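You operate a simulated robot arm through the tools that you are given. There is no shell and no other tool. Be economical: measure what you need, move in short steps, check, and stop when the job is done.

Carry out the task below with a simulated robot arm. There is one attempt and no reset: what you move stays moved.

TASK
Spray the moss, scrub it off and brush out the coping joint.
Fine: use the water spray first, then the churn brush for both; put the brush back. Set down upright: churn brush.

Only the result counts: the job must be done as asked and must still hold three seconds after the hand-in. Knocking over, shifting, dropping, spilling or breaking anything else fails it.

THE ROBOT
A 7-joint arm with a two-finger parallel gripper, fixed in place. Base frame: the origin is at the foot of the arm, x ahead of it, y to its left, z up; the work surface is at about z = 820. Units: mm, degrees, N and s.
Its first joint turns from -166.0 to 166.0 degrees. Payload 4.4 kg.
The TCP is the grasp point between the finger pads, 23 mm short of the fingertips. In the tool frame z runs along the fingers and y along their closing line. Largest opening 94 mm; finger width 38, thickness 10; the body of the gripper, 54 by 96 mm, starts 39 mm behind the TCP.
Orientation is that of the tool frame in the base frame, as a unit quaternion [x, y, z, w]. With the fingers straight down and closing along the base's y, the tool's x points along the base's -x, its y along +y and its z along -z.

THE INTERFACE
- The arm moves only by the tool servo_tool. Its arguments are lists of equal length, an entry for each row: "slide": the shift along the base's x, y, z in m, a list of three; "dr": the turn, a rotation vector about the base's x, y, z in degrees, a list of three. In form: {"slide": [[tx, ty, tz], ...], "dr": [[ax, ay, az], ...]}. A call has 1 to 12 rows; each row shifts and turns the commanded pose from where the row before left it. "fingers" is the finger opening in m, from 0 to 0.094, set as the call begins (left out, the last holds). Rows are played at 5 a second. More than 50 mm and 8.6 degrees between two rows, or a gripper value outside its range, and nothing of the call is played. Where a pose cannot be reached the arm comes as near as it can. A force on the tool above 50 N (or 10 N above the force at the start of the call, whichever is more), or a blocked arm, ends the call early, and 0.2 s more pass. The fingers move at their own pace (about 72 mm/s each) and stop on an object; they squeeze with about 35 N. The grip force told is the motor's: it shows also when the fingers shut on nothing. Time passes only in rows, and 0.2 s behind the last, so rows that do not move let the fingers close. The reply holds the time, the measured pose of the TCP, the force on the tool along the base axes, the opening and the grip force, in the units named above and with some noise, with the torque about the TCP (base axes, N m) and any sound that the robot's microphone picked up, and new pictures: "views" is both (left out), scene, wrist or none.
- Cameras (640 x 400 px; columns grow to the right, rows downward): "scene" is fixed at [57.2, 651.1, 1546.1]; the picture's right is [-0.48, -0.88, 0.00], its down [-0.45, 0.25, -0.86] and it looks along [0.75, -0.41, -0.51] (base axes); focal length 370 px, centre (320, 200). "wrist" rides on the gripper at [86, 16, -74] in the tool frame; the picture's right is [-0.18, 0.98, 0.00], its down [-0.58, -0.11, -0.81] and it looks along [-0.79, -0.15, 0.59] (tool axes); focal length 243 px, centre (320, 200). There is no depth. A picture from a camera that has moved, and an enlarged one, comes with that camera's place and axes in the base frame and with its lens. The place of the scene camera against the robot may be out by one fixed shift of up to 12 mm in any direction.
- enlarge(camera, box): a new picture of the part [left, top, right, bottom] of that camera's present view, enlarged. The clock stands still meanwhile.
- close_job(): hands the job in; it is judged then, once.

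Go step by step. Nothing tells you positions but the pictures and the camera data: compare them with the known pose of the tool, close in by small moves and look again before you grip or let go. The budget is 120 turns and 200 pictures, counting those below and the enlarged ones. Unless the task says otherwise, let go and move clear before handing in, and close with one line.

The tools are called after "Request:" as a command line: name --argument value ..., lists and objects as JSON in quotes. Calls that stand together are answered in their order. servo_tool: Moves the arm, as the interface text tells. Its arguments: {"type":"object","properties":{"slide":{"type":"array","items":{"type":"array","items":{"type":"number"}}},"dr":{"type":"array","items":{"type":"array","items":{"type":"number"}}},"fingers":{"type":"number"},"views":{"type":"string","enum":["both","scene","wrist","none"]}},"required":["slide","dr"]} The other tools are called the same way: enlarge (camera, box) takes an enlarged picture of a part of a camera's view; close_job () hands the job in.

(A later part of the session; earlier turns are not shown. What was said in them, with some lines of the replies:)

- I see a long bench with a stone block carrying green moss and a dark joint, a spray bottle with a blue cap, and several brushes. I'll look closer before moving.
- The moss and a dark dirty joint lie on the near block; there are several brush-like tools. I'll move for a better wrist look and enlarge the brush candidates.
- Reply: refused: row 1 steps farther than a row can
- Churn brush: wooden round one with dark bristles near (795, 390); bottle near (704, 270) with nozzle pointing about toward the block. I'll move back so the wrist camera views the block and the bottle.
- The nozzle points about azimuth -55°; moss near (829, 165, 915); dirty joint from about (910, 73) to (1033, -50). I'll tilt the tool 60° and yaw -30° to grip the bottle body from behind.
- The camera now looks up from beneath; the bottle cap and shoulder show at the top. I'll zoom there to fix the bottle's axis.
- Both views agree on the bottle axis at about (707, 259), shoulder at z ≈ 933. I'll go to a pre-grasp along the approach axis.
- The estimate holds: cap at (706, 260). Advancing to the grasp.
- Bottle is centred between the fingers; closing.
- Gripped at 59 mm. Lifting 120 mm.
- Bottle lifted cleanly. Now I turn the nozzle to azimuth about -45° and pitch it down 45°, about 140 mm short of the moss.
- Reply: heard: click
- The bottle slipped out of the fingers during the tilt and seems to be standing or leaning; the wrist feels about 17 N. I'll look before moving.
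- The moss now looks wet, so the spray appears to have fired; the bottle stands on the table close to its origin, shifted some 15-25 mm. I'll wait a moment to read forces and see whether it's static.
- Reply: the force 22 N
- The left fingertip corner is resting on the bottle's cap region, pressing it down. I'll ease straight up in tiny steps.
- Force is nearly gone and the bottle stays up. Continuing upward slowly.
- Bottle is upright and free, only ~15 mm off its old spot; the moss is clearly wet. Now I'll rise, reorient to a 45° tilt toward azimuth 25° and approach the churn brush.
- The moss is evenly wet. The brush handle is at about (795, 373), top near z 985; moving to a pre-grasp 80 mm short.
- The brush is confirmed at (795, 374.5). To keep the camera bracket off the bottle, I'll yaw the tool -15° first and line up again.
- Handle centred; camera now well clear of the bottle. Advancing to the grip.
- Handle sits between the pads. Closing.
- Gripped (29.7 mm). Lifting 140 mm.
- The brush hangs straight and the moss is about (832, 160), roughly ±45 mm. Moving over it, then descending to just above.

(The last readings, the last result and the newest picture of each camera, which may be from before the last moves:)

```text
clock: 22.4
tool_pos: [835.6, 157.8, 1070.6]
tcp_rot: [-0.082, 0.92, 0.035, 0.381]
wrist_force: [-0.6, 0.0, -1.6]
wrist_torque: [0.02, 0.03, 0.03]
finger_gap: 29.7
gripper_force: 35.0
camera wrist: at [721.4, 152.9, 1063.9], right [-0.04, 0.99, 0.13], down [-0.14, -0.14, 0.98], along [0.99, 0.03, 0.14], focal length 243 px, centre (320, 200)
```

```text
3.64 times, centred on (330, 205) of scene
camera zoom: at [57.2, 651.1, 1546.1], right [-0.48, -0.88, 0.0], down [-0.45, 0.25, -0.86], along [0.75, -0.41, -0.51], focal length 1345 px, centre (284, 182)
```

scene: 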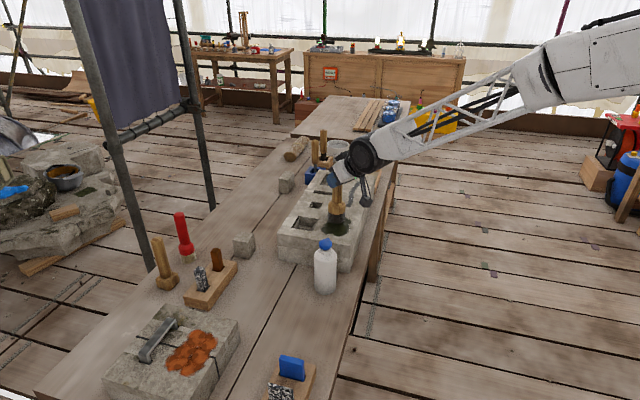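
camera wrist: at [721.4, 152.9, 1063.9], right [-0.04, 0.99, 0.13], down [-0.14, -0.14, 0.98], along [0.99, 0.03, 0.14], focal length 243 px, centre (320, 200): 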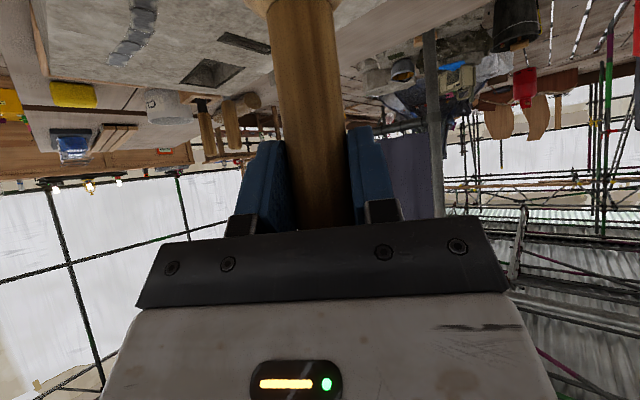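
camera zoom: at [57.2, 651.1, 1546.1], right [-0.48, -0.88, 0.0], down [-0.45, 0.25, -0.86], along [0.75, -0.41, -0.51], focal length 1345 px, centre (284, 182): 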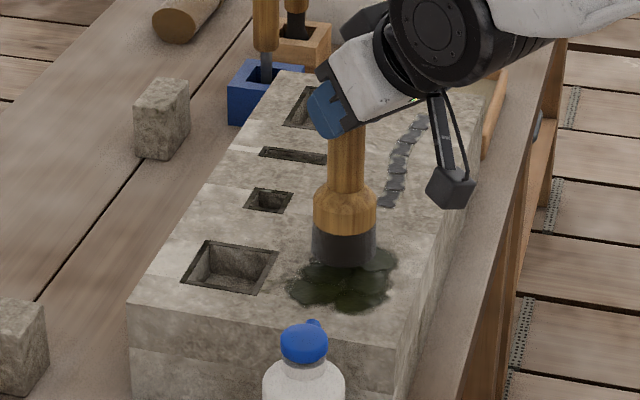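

The brush hovers over the moss, somewhat to its far side. Lowering slowly to contact.

Request:
servo_tool --slide '[[-0.005, 0.002, -0.004], [-0.004, 0.002, -0.004], [0, 0, -0.003], [0, 0, -0.003]]' --dr '[[0, 0, 0], [0, 0, 0], [0, 0, 0], [0, 0, 0]]' --views "scene"

Request:
enlarge --camera "scene" --box '[280, 170, 380, 250]'

```text
clock: 23.4
tool_pos: [826.6, 161.8, 1055.7]
tcp_rot: [-0.082, 0.92, 0.035, 0.381]
wrist_force: [-3.0, 1.2, 4.7]
wrist_torque: [0.04, 0.39, -0.06]
finger_gap: 29.4
gripper_force: 35.5
```

scene: 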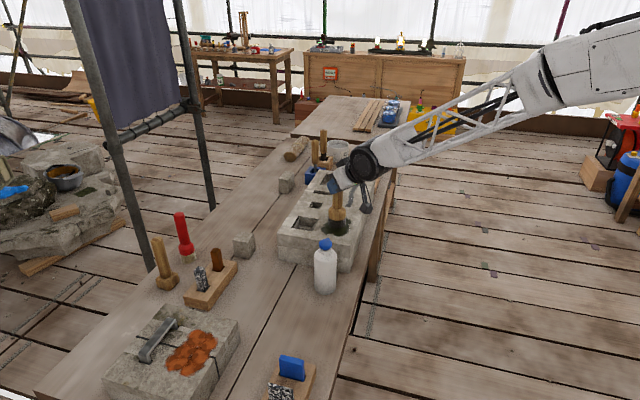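

```text
5.00 times, centred on (330, 210) of scene
camera zoom: at [57.2, 651.1, 1546.1], right [-0.48, -0.88, 0.0], down [-0.45, 0.25, -0.86], along [0.75, -0.41, -0.51], focal length 1849 px, centre (270, 150)
```

zoom: 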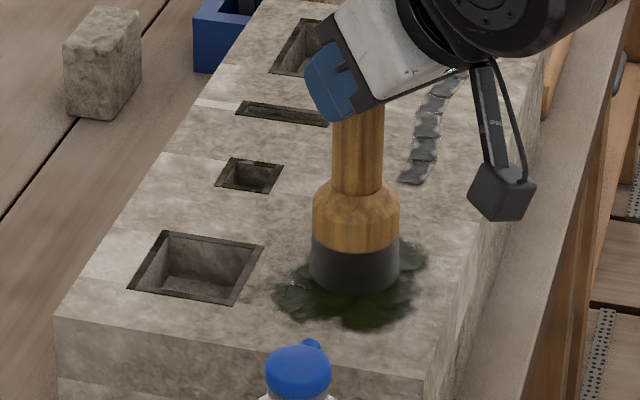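

Light contact made (~6 N). Now a scrubbing circle over the moss.

Request:
servo_tool --slide '[[0.016, 0, -0.001], [0.016, 0, -0.001], [-0.009, 0.021, 0], [-0.021, 0.009, 0], [-0.021, -0.009, 0], [-0.009, -0.021, 0], [0.009, -0.021, 0], [0.021, -0.009, 0], [0.021, 0.009, 0], [0.009, 0.021, 0], [-0.03, 0, 0]]' --dr '[[0, 0, 0], [0, 0, 0], [0, 0, 0], [0, 0, 0], [0, 0, 0], [0, 0, 0], [0, 0, 0], [0, 0, 0], [0, 0, 0], [0, 0, 0], [0, 0, 0]]' --views "scene"

Request:
enlarge --camera "scene" --box '[280, 170, 380, 250]'

```text
clock: 25.8
tool_pos: [829.9, 162.3, 1055.9]
tcp_rot: [-0.082, 0.92, 0.035, 0.381]
wrist_force: [6.2, -0.8, 10.2]
wrist_torque: [0.02, -1.15, 0.0]
finger_gap: 29.4
gripper_force: 34.8
```

scene: 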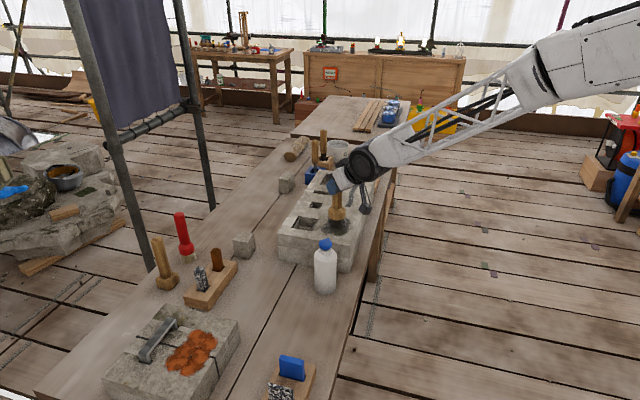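

```text
5.00 times, centred on (330, 210) of scene
camera zoom: at [57.2, 651.1, 1546.1], right [-0.48, -0.88, 0.0], down [-0.45, 0.25, -0.86], along [0.75, -0.41, -0.51], focal length 1849 px, centre (270, 150)
```

zoom: 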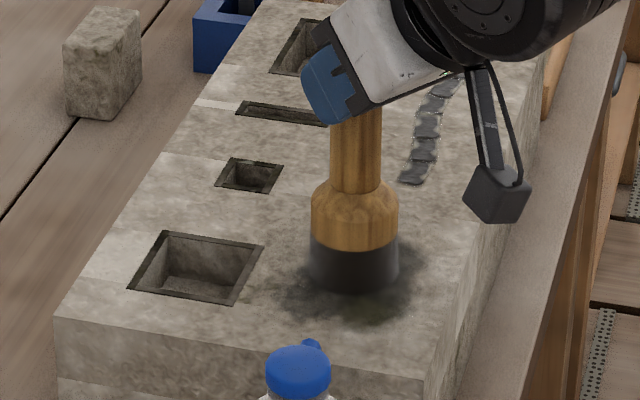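

The moss is coming off. A wider scrub, biased toward the camera side.

Request:
servo_tool --slide '[[-0.025, 0.012, 0], [-0.01, -0.015, 0], [0.003, -0.02, 0], [0.015, -0.013, 0], [0.022, -0.004, 0], [0.022, 0.008, 0], [0.008, 0.02, 0], [-0.003, 0.022, 0], [-0.014, 0.02, 0], [-0.022, 0.008, 0], [-0.022, -0.008, 0], [-0.004, -0.02, 0]]' --dr '[[0, 0, 0], [0, 0, 0], [0, 0, 0], [0, 0, 0], [0, 0, 0], [0, 0, 0], [0, 0, 0], [0, 0, 0], [0, 0, 0], [0, 0, 0], [0, 0, 0], [0, 0, 0]]' --views "scene"

Request:
enlarge --camera "scene" --box '[280, 170, 380, 250]'

```text
clock: 28.4
tool_pos: [797.6, 173.9, 1055.0]
tcp_rot: [-0.082, 0.92, 0.035, 0.382]
wrist_force: [0.1, -1.0, -1.9]
wrist_torque: [0.02, 0.01, 0.0]
finger_gap: 29.3
gripper_force: 35.2
```

scene: 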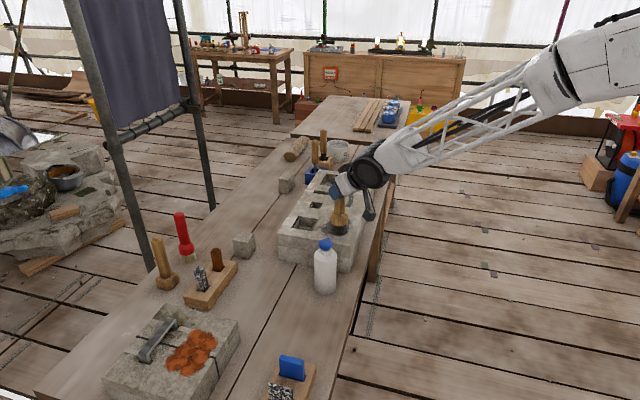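

```text
5.00 times, centred on (330, 210) of scene
camera zoom: at [57.2, 651.1, 1546.1], right [-0.48, -0.88, 0.0], down [-0.45, 0.25, -0.86], along [0.75, -0.41, -0.51], focal length 1849 px, centre (270, 150)
```

zoom: 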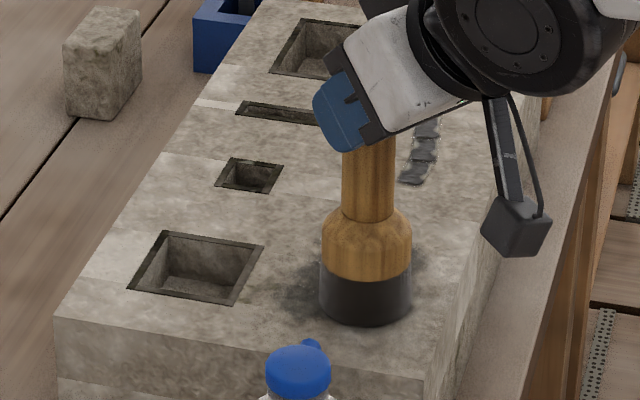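

Much is gone, though the contact has lightened. Lifting briefly to see what remains.

Request:
servo_tool --slide '[[0, 0, 0.03], [0.03, -0.02, 0.02], [0.045, -0.02, 0], [0.04, -0.03, 0]]' --dr '[[0, 0, 0], [0, 0, 0], [0, 0, 0], [0, 0, 0]]'

Request:
enlarge --camera "scene" --box '[280, 150, 400, 250]'

```text
clock: 29.4
tool_pos: [913.9, 104.2, 1104.7]
tcp_rot: [-0.081, 0.92, 0.034, 0.382]
wrist_force: [-0.2, 0.3, -1.8]
wrist_torque: [-0.03, 0.0, -0.01]
finger_gap: 29.3
gripper_force: 35.6
camera wrist: at [799.6, 98.2, 1097.4], right [-0.05, 0.99, 0.13], down [-0.14, -0.14, 0.98], along [0.99, 0.03, 0.14], focal length 243 px, centre (320, 200)
```

scene: 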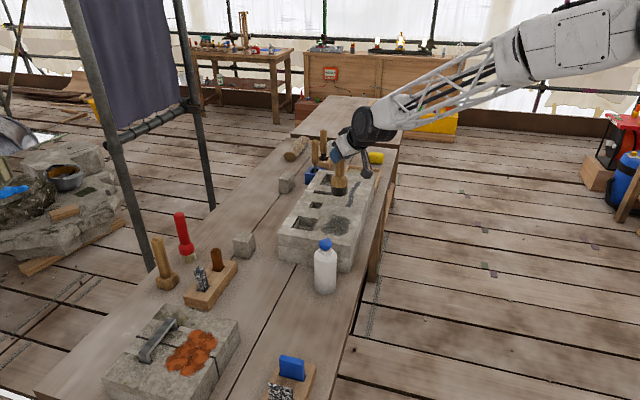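
wrist: 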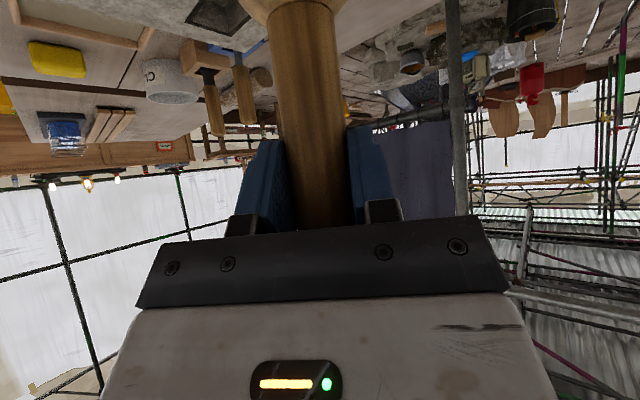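

```text
4.00 times, centred on (340, 200) of scene
camera zoom: at [57.2, 651.1, 1546.1], right [-0.48, -0.88, 0.0], down [-0.45, 0.25, -0.86], along [0.75, -0.41, -0.51], focal length 1479 px, centre (240, 200)
```

zoom: 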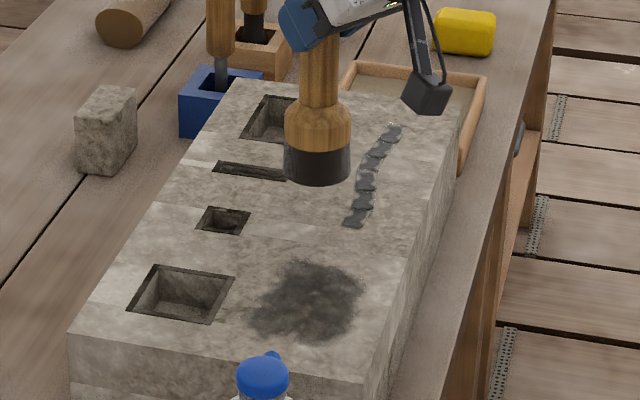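

The green is gone but a dark patch remains; I'll scrub again with a bit more pressure over that area centred at (832, 164).

Request:
servo_tool --slide '[[-0.03, 0.02, 0], [-0.03, 0.02, -0.01], [-0.022, 0.02, -0.02], [0, 0, -0.012], [0, 0, -0.006], [0, 0, -0.003]]' --dr '[[0, 0, 0], [0, 0, 0], [0, 0, 0], [0, 0, 0], [0, 0, 0], [0, 0, 0]]' --views "none"

```text
clock: 30.8
tool_pos: [832.9, 162.8, 1053.2]
tcp_rot: [-0.082, 0.92, 0.035, 0.381]
wrist_force: [0.2, -0.3, -1.2]
wrist_torque: [-0.03, -0.01, 0.01]
finger_gap: 29.1
gripper_force: 35.6
```

Request:
servo_tool --slide '[[0, 0, -0.002], [0, 0, -0.002], [0, 0, -0.001]]' --dr '[[0, 0, 0], [0, 0, 0], [0, 0, 0]]' --views "none"

```text
clock: 31.6
tool_pos: [833.9, 162.6, 1051.2]
tcp_rot: [-0.082, 0.919, 0.035, 0.383]
wrist_force: [-1.5, 1.3, 32.9]
wrist_torque: [-0.07, -0.32, -0.12]
finger_gap: 28.9
gripper_force: 35.2
```

Firm contact now (33 N, too much). Easing 1.5 mm and scrubbing circles.

Request:
servo_tool --slide '[[0.02, 0, 0.0015], [-0.006, 0.016, 0], [-0.014, 0.006, 0], [-0.014, -0.006, 0], [-0.006, -0.016, 0], [0.006, -0.016, 0], [0.014, -0.006, 0], [0.014, 0.006, 0], [0.02, 0.012, 0], [-0.012, 0.024, 0], [-0.024, 0.014, 0], [-0.026, -0.008, 0]]' --dr '[[0, 0, 0], [0, 0, 0], [0, 0, 0], [0, 0, 0], [0, 0, 0], [0, 0, 0], [0, 0, 0], [0, 0, 0], [0, 0, 0], [0, 0, 0], [0, 0, 0], [0, 0, 0]]' --views "scene"

Request:
enlarge --camera "scene" --box '[280, 150, 400, 250]'

```text
clock: 34.2
tool_pos: [804.5, 188.9, 1050.6]
tcp_rot: [-0.082, 0.92, 0.034, 0.381]
wrist_force: [-0.6, 0.2, -2.1]
wrist_torque: [0.01, -0.01, -0.03]
finger_gap: 29.3
gripper_force: 34.7
```

scene: 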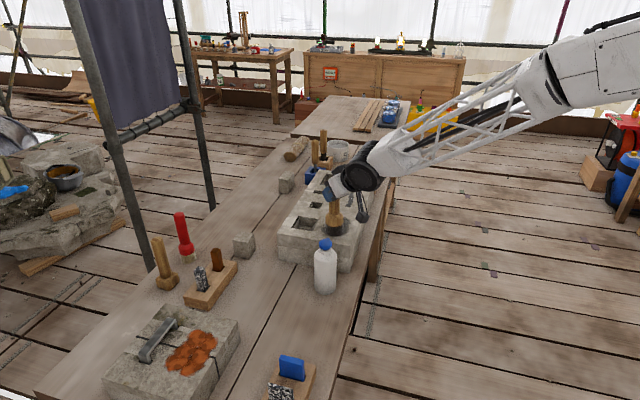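

```text
4.00 times, centred on (340, 200) of scene
camera zoom: at [57.2, 651.1, 1546.1], right [-0.48, -0.88, 0.0], down [-0.45, 0.25, -0.86], along [0.75, -0.41, -0.51], focal length 1479 px, centre (240, 200)
```

zoom: 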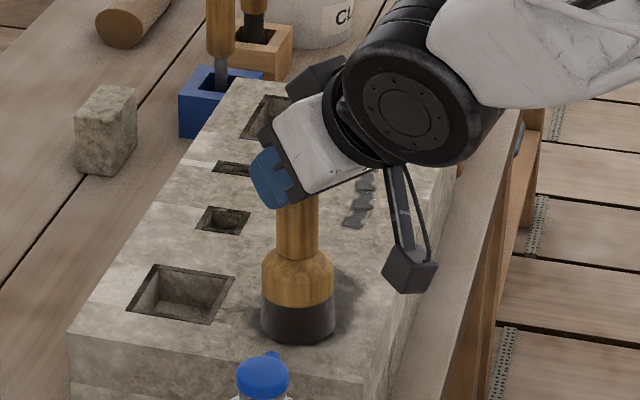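

Contact lost again as the brush slipped up slightly; lowering 2 mm and scrubbing back across the rest.

Request:
servo_tool --slide '[[0, 0, -0.001], [0, 0, -0.001]]' --dr '[[0, 0, 0], [0, 0, 0]]' --views "none"

```text
clock: 34.8
tool_pos: [805.4, 188.9, 1048.7]
tcp_rot: [-0.081, 0.92, 0.035, 0.381]
wrist_force: [-1.3, 0.9, 2.0]
wrist_torque: [0.1, 0.08, 0.05]
finger_gap: 29.1
gripper_force: 35.0
```

Request:
servo_tool --slide '[[0.025, 0, -0.0007], [0.025, 0, 0], [0.005, -0.02, 0], [-0.03, 0, 0], [-0.035, 0, 0], [0, -0.02, 0], [0.035, 0, 0], [0.035, 0, 0], [0, -0.02, 0], [-0.03, 0, 0], [-0.03, 0, 0], [0.01, 0.03, 0]]' --dr '[[0, 0, 0], [0, 0, 0], [0, 0, 0], [0, 0, 0], [0, 0, 0], [0, 0, 0], [0, 0, 0], [0, 0, 0], [0, 0, 0], [0, 0, 0], [0, 0, 0], [0, 0, 0]]' --views "none"

Request:
servo_tool --slide '[[0, 0, 0.03], [0.03, -0.02, 0.02], [0.045, -0.02, 0], [0.03, -0.02, 0]]' --dr '[[0, 0, 0], [0, 0, 0], [0, 0, 0], [0, 0, 0]]' --views "scene"

Request:
enlarge --camera "scene" --box '[280, 150, 400, 250]'

```text
clock: 37.4
tool_pos: [814.9, 157.2, 1047.5]
tcp_rot: [-0.081, 0.921, 0.034, 0.38]
wrist_force: [-4.1, -4.4, 10.9]
wrist_torque: [-0.65, 0.07, -0.16]
finger_gap: 29.4
gripper_force: 35.2
```

```text
clock: 38.4
tool_pos: [919.7, 97.8, 1097.8]
tcp_rot: [-0.082, 0.92, 0.035, 0.381]
wrist_force: [0.6, -0.4, -1.8]
wrist_torque: [-0.04, 0.0, 0.03]
finger_gap: 29.2
gripper_force: 34.5
```

scene: 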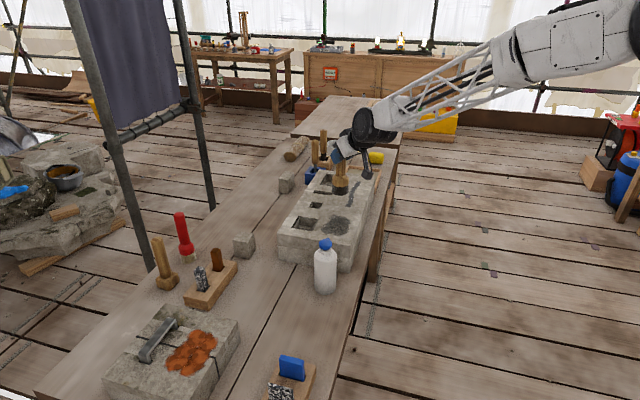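

```text
4.00 times, centred on (340, 200) of scene
camera zoom: at [57.2, 651.1, 1546.1], right [-0.48, -0.88, 0.0], down [-0.45, 0.25, -0.86], along [0.75, -0.41, -0.51], focal length 1479 px, centre (240, 200)
```

zoom: 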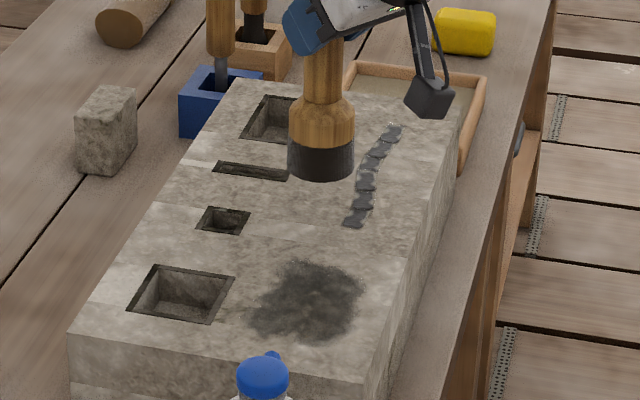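

The dark patch is unchanged by more scrubbing — it's the damp, cleaned stone. Now the joint: lower at its near end (905, 73).

Request:
servo_tool --slide '[[-0.007, -0.012, -0.015], [-0.007, -0.012, -0.015], [0, 0, -0.012], [0, 0, -0.006]]' --dr '[[0, 0, -5], [0, 0, -5], [0, 0, 0], [0, 0, 0]]' --views "none"

Request:
enlarge --camera "scene" --box '[290, 140, 390, 220]'

```text
clock: 39.4
tool_pos: [904.5, 73.7, 1048.6]
tcp_rot: [-0.001, 0.924, 0.001, 0.382]
wrist_force: [0.3, -1.0, -1.5]
wrist_torque: [0.0, 0.01, 0.01]
finger_gap: 29.5
gripper_force: 34.9
```

```text
5.00 times, centred on (340, 180) of scene
camera zoom: at [57.2, 651.1, 1546.1], right [-0.48, -0.88, 0.0], down [-0.45, 0.25, -0.86], along [0.75, -0.41, -0.51], focal length 1849 px, centre (220, 300)
```

zoom: 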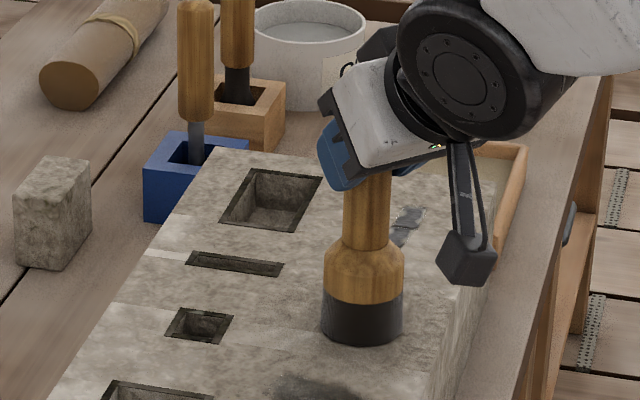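

Brush is right over the near end. Lowering to contact.

Request:
servo_tool --slide '[[0, 0, -0.001], [0, 0, -0.001], [0, 0, 0]]' --dr '[[0, 0, 0], [0, 0, 0], [0, 0, 0]]' --views "none"

```text
clock: 40.2
tool_pos: [904.9, 75.8, 1048.2]
tcp_rot: [-0.001, 0.924, 0.001, 0.383]
wrist_force: [-0.7, -1.4, 4.4]
wrist_torque: [-0.32, -0.07, -0.07]
finger_gap: 29.4
gripper_force: 34.7
```

Contact ~6 N. Brushing along the joint to the far end.

Request:
servo_tool --slide '[[0.0186, -0.0179, -0.0005], [0.0186, -0.0179, 0], [0.0186, -0.0179, 0], [0.0186, -0.0179, 0], [0.0186, -0.0179, 0], [0.0186, -0.0179, 0], [0.0186, -0.0179, 0]]' --dr '[[0, 0, 0], [0, 0, 0], [0, 0, 0], [0, 0, 0], [0, 0, 0], [0, 0, 0], [0, 0, 0]]'

Request:
enlarge --camera "scene" --box '[290, 140, 390, 220]'

```text
clock: 41.8
tool_pos: [1037.2, -50.0, 1048.0]
tcp_rot: [-0.002, 0.924, 0.001, 0.383]
wrist_force: [-2.6, 3.5, 6.4]
wrist_torque: [0.33, 0.04, 0.08]
finger_gap: 29.2
gripper_force: 35.1
camera wrist: at [923.9, -35.3, 1040.1], right [0.13, 0.98, 0.13], down [-0.16, -0.11, 0.98], along [0.98, -0.15, 0.14], focal length 243 px, centre (320, 200)
```

scene: 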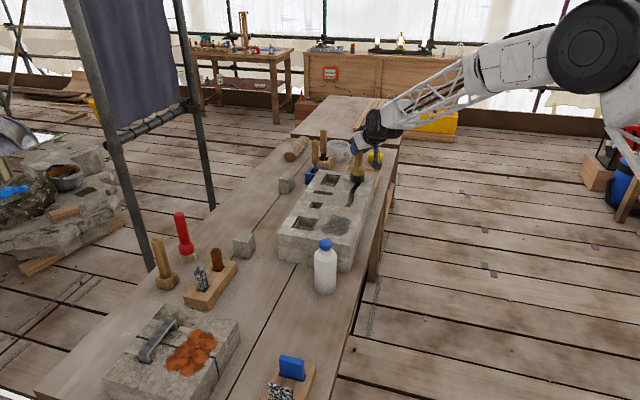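
wrist: 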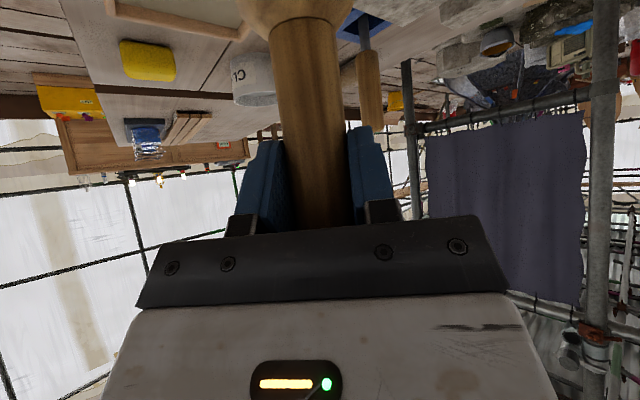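

```text
5.00 times, centred on (340, 180) of scene
camera zoom: at [57.2, 651.1, 1546.1], right [-0.48, -0.88, 0.0], down [-0.45, 0.25, -0.86], along [0.75, -0.41, -0.51], focal length 1849 px, centre (220, 300)
```

zoom: 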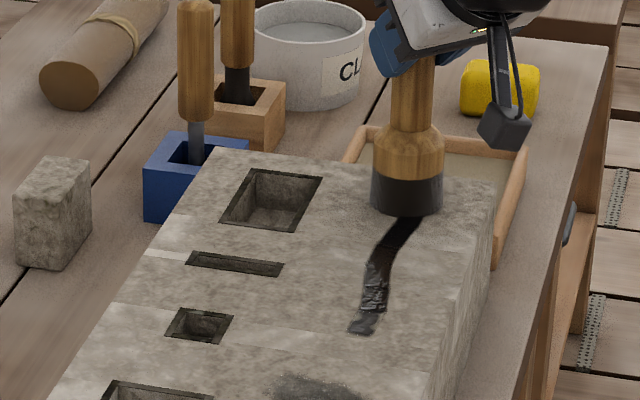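

The far part of the joint is now a clean groove; the near end still holds debris. Brushing back past the near end.

Request:
servo_tool --slide '[[-0.0186, 0.0179, 0], [-0.0186, 0.0179, 0], [-0.0186, 0.0179, 0], [-0.0186, 0.0179, 0], [-0.0186, 0.0179, 0], [-0.0186, 0.0179, -0.0005], [-0.0186, 0.0179, 0], [-0.012, 0.012, 0], [0.015, -0.015, 0], [-0.015, 0.015, -0.0005], [0.015, -0.015, 0], [0.015, -0.015, 0]]' --dr '[[0, 0, 0], [0, 0, 0], [0, 0, 0], [0, 0, 0], [0, 0, 0], [0, 0, 0], [0, 0, 0], [0, 0, 0], [0, 0, 0], [0, 0, 0], [0, 0, 0], [0, 0, 0]]' --views "none"

Request:
servo_tool --slide '[[0.0186, -0.0179, 0], [0.0186, -0.0179, 0], [0.0186, -0.0179, 0], [0.0186, -0.0179, 0], [0.0186, -0.0179, 0]]' --dr '[[0, 0, 0], [0, 0, 0], [0, 0, 0], [0, 0, 0], [0, 0, 0]]' --views "none"

Request:
enlarge --camera "scene" --box '[290, 140, 390, 220]'

```text
clock: 44.4
tool_pos: [922.6, 58.2, 1047.5]
tcp_rot: [-0.001, 0.924, 0.001, 0.383]
wrist_force: [-9.2, 10.1, 29.9]
wrist_torque: [1.14, 0.36, 0.19]
finger_gap: 29.6
gripper_force: 34.6
```

```text
clock: 45.6
tool_pos: [1015.8, -32.7, 1045.7]
tcp_rot: [-0.001, 0.924, 0.001, 0.383]
wrist_force: [-8.0, 6.2, 19.8]
wrist_torque: [0.67, 0.42, 0.13]
finger_gap: 29.2
gripper_force: 34.8
```

```text
5.00 times, centred on (340, 180) of scene
camera zoom: at [57.2, 651.1, 1546.1], right [-0.48, -0.88, 0.0], down [-0.45, 0.25, -0.86], along [0.75, -0.41, -0.51], focal length 1849 px, centre (220, 300)
```

zoom: 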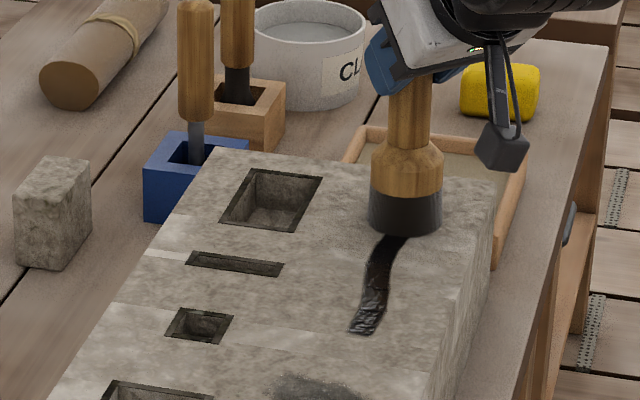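

Mostly clean; the near end shows a slight sheen. Lifting and moving aside for a close look at the whole joint.

Request:
servo_tool --slide '[[0, 0, 0.03], [0, 0.03, 0.03], [-0.02, 0.04, 0], [-0.02, 0.04, 0]]' --dr '[[0, 0, 0], [0, 0, 0], [0, 0, 0], [0, 0, 0]]' --views "none"

Request:
enlarge --camera "scene" --box '[315, 165, 385, 245]'

```text
clock: 46.6
tool_pos: [976.0, 78.4, 1105.6]
tcp_rot: [-0.001, 0.924, 0.002, 0.382]
wrist_force: [0.1, -0.4, -1.8]
wrist_torque: [-0.02, -0.03, 0.0]
finger_gap: 29.3
gripper_force: 35.1
```

```text
5.00 times, centred on (350, 205) of scene
camera zoom: at [57.2, 651.1, 1546.1], right [-0.48, -0.88, 0.0], down [-0.45, 0.25, -0.86], along [0.75, -0.41, -0.51], focal length 1849 px, centre (170, 175)
```

zoom: 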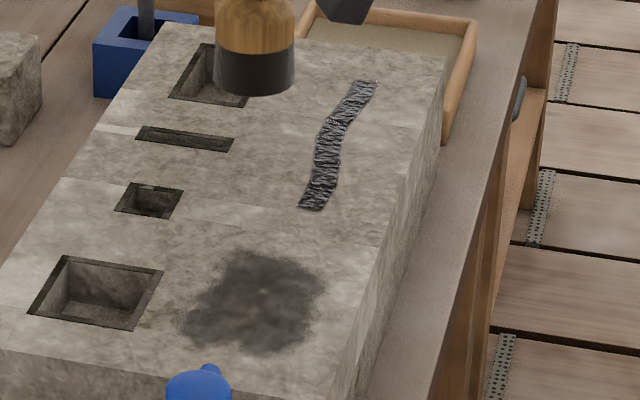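

Both look finished: moss gone (damp stone left), joint a clean groove. Carrying the brush back to above its place (795, 374).

Request:
servo_tool --slide '[[-0.0226, 0.037, 0], [-0.0226, 0.037, 0], [-0.0226, 0.037, 0], [-0.0226, 0.037, 0], [-0.0226, 0.037, 0], [-0.0226, 0.037, 0], [-0.0226, 0.037, 0], [-0.0226, 0.037, 0], [0, 0, -0.04], [0, 0, -0.04], [0, 0, -0.03], [0, 0, 0]]' --dr '[[0, 0, 0], [0, 0, 0], [0, 0, 0], [0, 0, 0], [0, 0, 0], [0, 0, 0], [0, 0, 0], [0, 0, 0], [0, 0, 0], [0, 0, 0], [0, 0, 0], [0, 0, 0]]'

Request:
enlarge --camera "scene" --box '[230, 190, 350, 300]'

```text
clock: 49.2
tool_pos: [795.5, 374.2, 995.3]
tcp_rot: [0.0, 0.924, 0.0, 0.383]
wrist_force: [-0.3, -0.7, -2.9]
wrist_torque: [-0.02, 0.0, -0.01]
finger_gap: 29.1
gripper_force: 35.0
camera wrist: at [681.6, 388.8, 988.3], right [0.13, 0.98, 0.13], down [-0.16, -0.11, 0.98], along [0.98, -0.15, 0.14], focal length 243 px, centre (320, 200)
```

scene: 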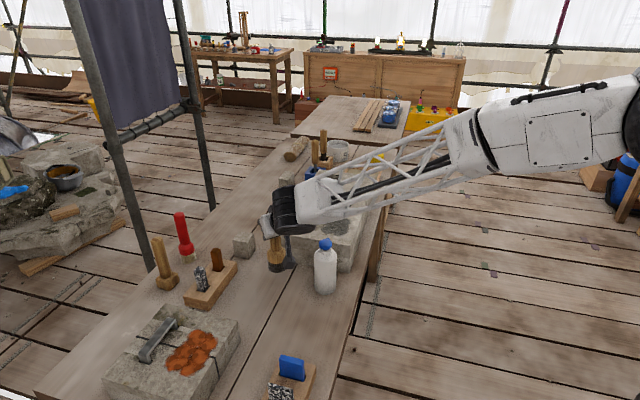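
wrist: 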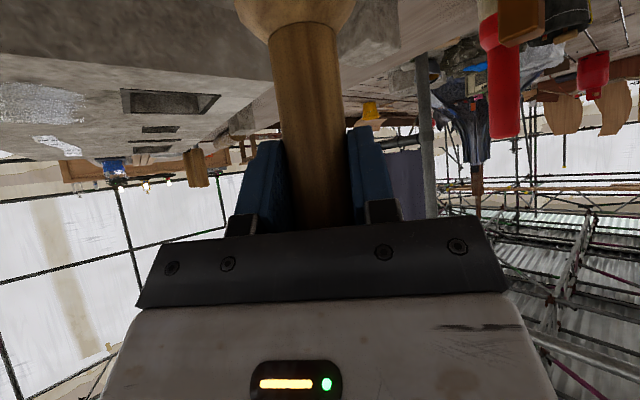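

```text
3.64 times, centred on (290, 245) of scene
camera zoom: at [57.2, 651.1, 1546.1], right [-0.48, -0.88, 0.0], down [-0.45, 0.25, -0.86], along [0.75, -0.41, -0.51], focal length 1345 px, centre (429, 36)
```

zoom: 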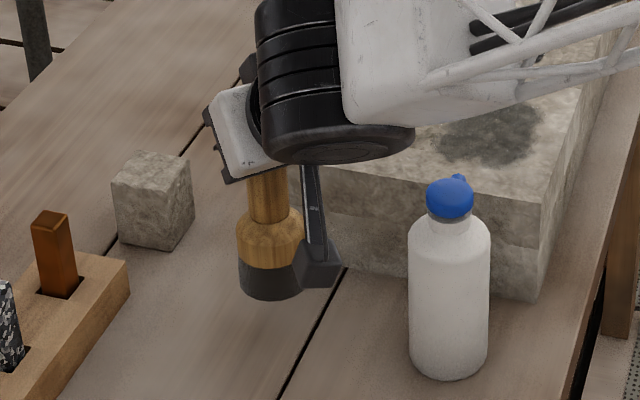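

Brush is over its original spot and near-vertical. Lowering gently until contact.

Request:
servo_tool --slide '[[0, 0, -0.02], [0, 0, -0.015], [0, 0, -0.006], [0, 0, 0]]' --dr '[[0, 0, 0], [0, 0, 0], [0, 0, 0], [0, 0, 0]]' --views "none"

Request:
enlarge --camera "scene" --box '[230, 220, 330, 300]'

```text
clock: 50.2
tool_pos: [794.0, 374.2, 955.8]
tcp_rot: [-0.001, 0.924, 0.001, 0.383]
wrist_force: [-0.4, -0.6, -2.3]
wrist_torque: [0.0, -0.01, 0.04]
finger_gap: 29.3
gripper_force: 35.3
```

```text
5.00 times, centred on (280, 260) of scene
camera zoom: at [57.2, 651.1, 1546.1], right [-0.48, -0.88, 0.0], down [-0.45, 0.25, -0.86], along [0.75, -0.41, -0.51], focal length 1849 px, centre (520, -100)
```

zoom: 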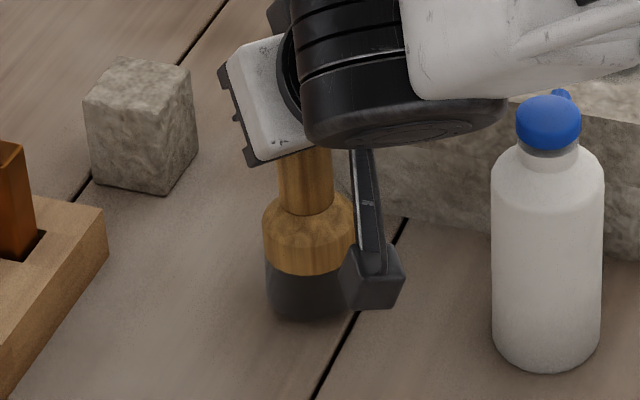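

Request:
servo_tool --slide '[[0, 0, -0.002], [0, 0, -0.002], [0, 0, -0.002], [0, 0, 0]]' --dr '[[0, 0, 0], [0, 0, 0], [0, 0, 0], [0, 0, 0]]' --views "none"

```text
clock: 51.2
tool_pos: [794.7, 373.2, 950.0]
tcp_rot: [-0.002, 0.924, 0.002, 0.383]
wrist_force: [0.0, -0.3, -2.0]
wrist_torque: [0.0, -0.02, -0.01]
finger_gap: 29.4
gripper_force: 35.3
```

No contact yet; continuing in 1 mm steps.

Request:
servo_tool --slide '[[0, 0, -0.001], [0, 0, -0.001], [0, 0, -0.001]]' --dr '[[0, 0, 0], [0, 0, 0], [0, 0, 0]]' --views "none"

```text
clock: 52.0
tool_pos: [795.0, 373.4, 947.6]
tcp_rot: [-0.001, 0.924, 0.001, 0.382]
wrist_force: [0.3, 0.4, -2.3]
wrist_torque: [0.01, -0.01, -0.02]
finger_gap: 29.1
gripper_force: 35.2
```

Request:
servo_tool --slide '[[0, 0, -0.001], [0, 0, -0.001]]' --dr '[[0, 0, 0], [0, 0, 0]]' --views "scene"

Request:
enlarge --camera "scene" --box '[230, 220, 330, 300]'

```text
clock: 52.6
tool_pos: [795.5, 373.1, 946.0]
tcp_rot: [-0.001, 0.923, 0.001, 0.384]
wrist_force: [-4.1, -1.8, 9.5]
wrist_torque: [-0.25, 0.13, -0.06]
finger_gap: 29.2
gripper_force: 35.1
```

scene: 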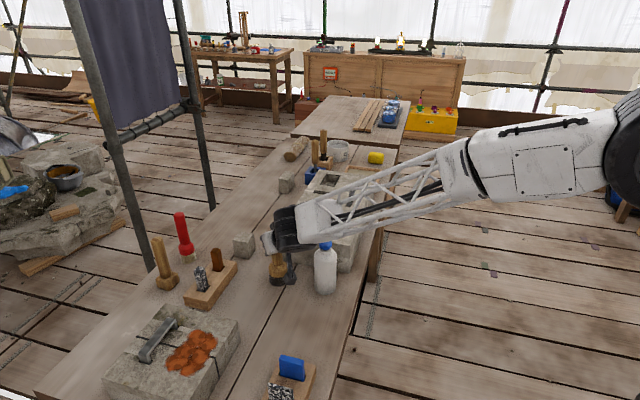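

```text
5.00 times, centred on (280, 260) of scene
camera zoom: at [57.2, 651.1, 1546.1], right [-0.48, -0.88, 0.0], down [-0.45, 0.25, -0.86], along [0.75, -0.41, -0.51], focal length 1849 px, centre (520, -100)
```

zoom: 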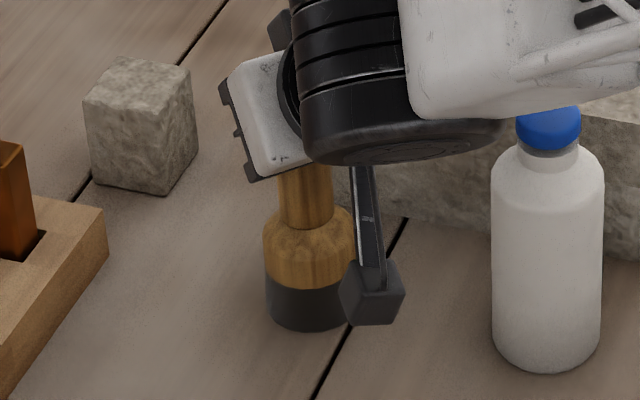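

Seated on the table at its original spot. Opening the fingers and checking.

Request:
servo_tool --slide '[[0, 0, 0], [0, 0, 0], [0, 0, 0], [0, 0, 0]]' --dr '[[0, 0, 0], [0, 0, 0], [0, 0, 0], [0, 0, 0]]' --fingers 0.07

```text
clock: 53.6
tool_pos: [795.5, 373.6, 944.2]
tcp_rot: [0.0, 0.924, 0.001, 0.383]
wrist_force: [0.2, -1.5, -0.1]
wrist_torque: [0.0, -0.02, 0.0]
finger_gap: 70.1
gripper_force: 0.1
camera wrist: at [681.7, 387.8, 936.9], right [0.13, 0.98, 0.13], down [-0.16, -0.11, 0.98], along [0.98, -0.15, 0.14], focal length 243 px, centre (320, 200)
```

scene: 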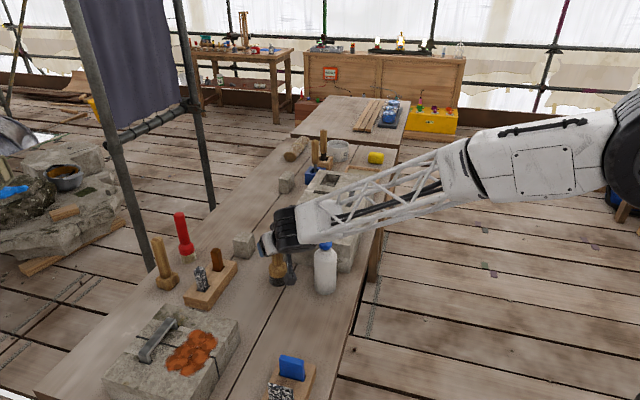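
wrist: 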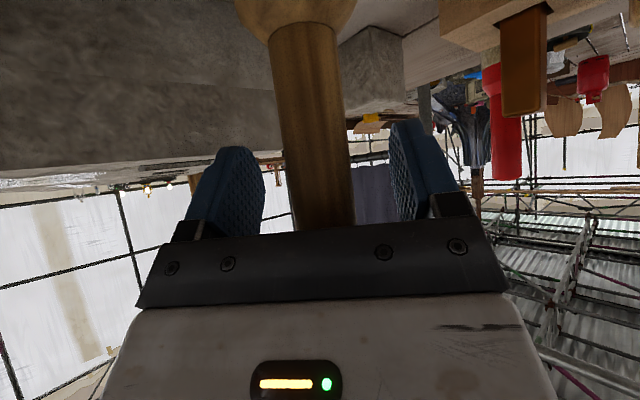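

Brush free and standing. Retreating along the tool axis.

Request:
servo_tool --slide '[[-0.008, 0, 0.008], [-0.016, 0, 0.016], [-0.02, 0, 0.02], [-0.025, 0, 0.025], [-0.025, 0, 0.03], [0, 0, 0.045], [0, 0, 0.045], [-0.02, -0.04, 0.02], [-0.02, -0.04, 0.02], [-0.02, -0.04, 0.02]]' --dr '[[0, 0, 0], [0, 0, 0], [0, 0, 0], [0, 0, 0], [0, 0, 0], [0, 0, 0], [0, 0, 0], [0, 0, 0], [0, 0, 0], [0, 0, 0]]' --views "scene"

Request:
enlarge --camera "scene" --box '[250, 220, 350, 300]'

```text
clock: 55.8
tool_pos: [642.2, 250.6, 1191.7]
tcp_rot: [0.0, 0.924, 0.0, 0.383]
wrist_force: [-0.6, -0.1, -0.5]
wrist_torque: [-0.02, 0.01, -0.01]
finger_gap: 70.0
gripper_force: 0.0
```

scene: 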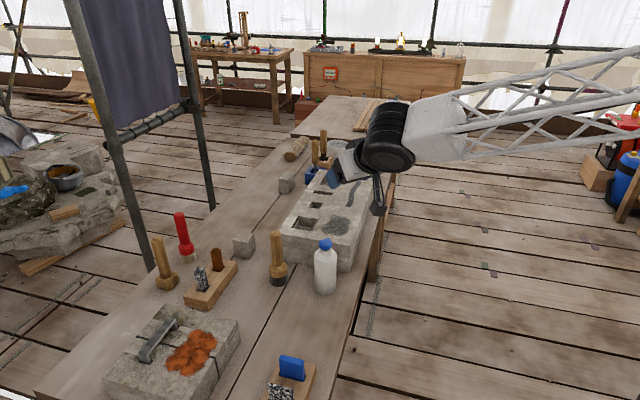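

```text
5.00 times, centred on (300, 260) of scene
camera zoom: at [57.2, 651.1, 1546.1], right [-0.48, -0.88, 0.0], down [-0.45, 0.25, -0.86], along [0.75, -0.41, -0.51], focal length 1849 px, centre (420, -100)
```

zoom: 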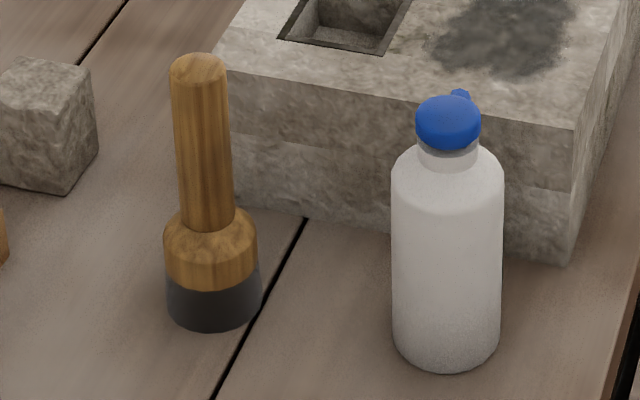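

The brush stands upright within ~4 mm of its place, and the bottle is upright. One last close look at the block before handing in.

Request:
enlarge --camera "scene" --box '[310, 170, 380, 245]'

```text
5.33 times, centred on (345, 208) of scene
camera zoom: at [57.2, 651.1, 1546.1], right [-0.48, -0.88, 0.0], down [-0.45, 0.25, -0.86], along [0.75, -0.41, -0.51], focal length 1972 px, centre (187, 160)
```

zoom: 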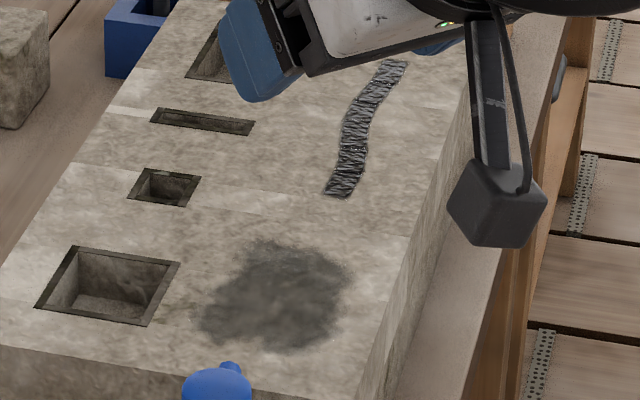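

The moss is off, leaving only damp stone, and the joint is a uniform open groove. Everything stands upright and the arm is clear, so I'm handing in.

Request:
close_job

```text
The job is handed in.
```

I sprayed the moss, scrubbed it off and brushed out the coping joint. The churn brush is back upright within about 4 mm of its place. The water bottle slipped out of the gripper while spraying; it landed upright and I left it standing about 15 mm from where it started.
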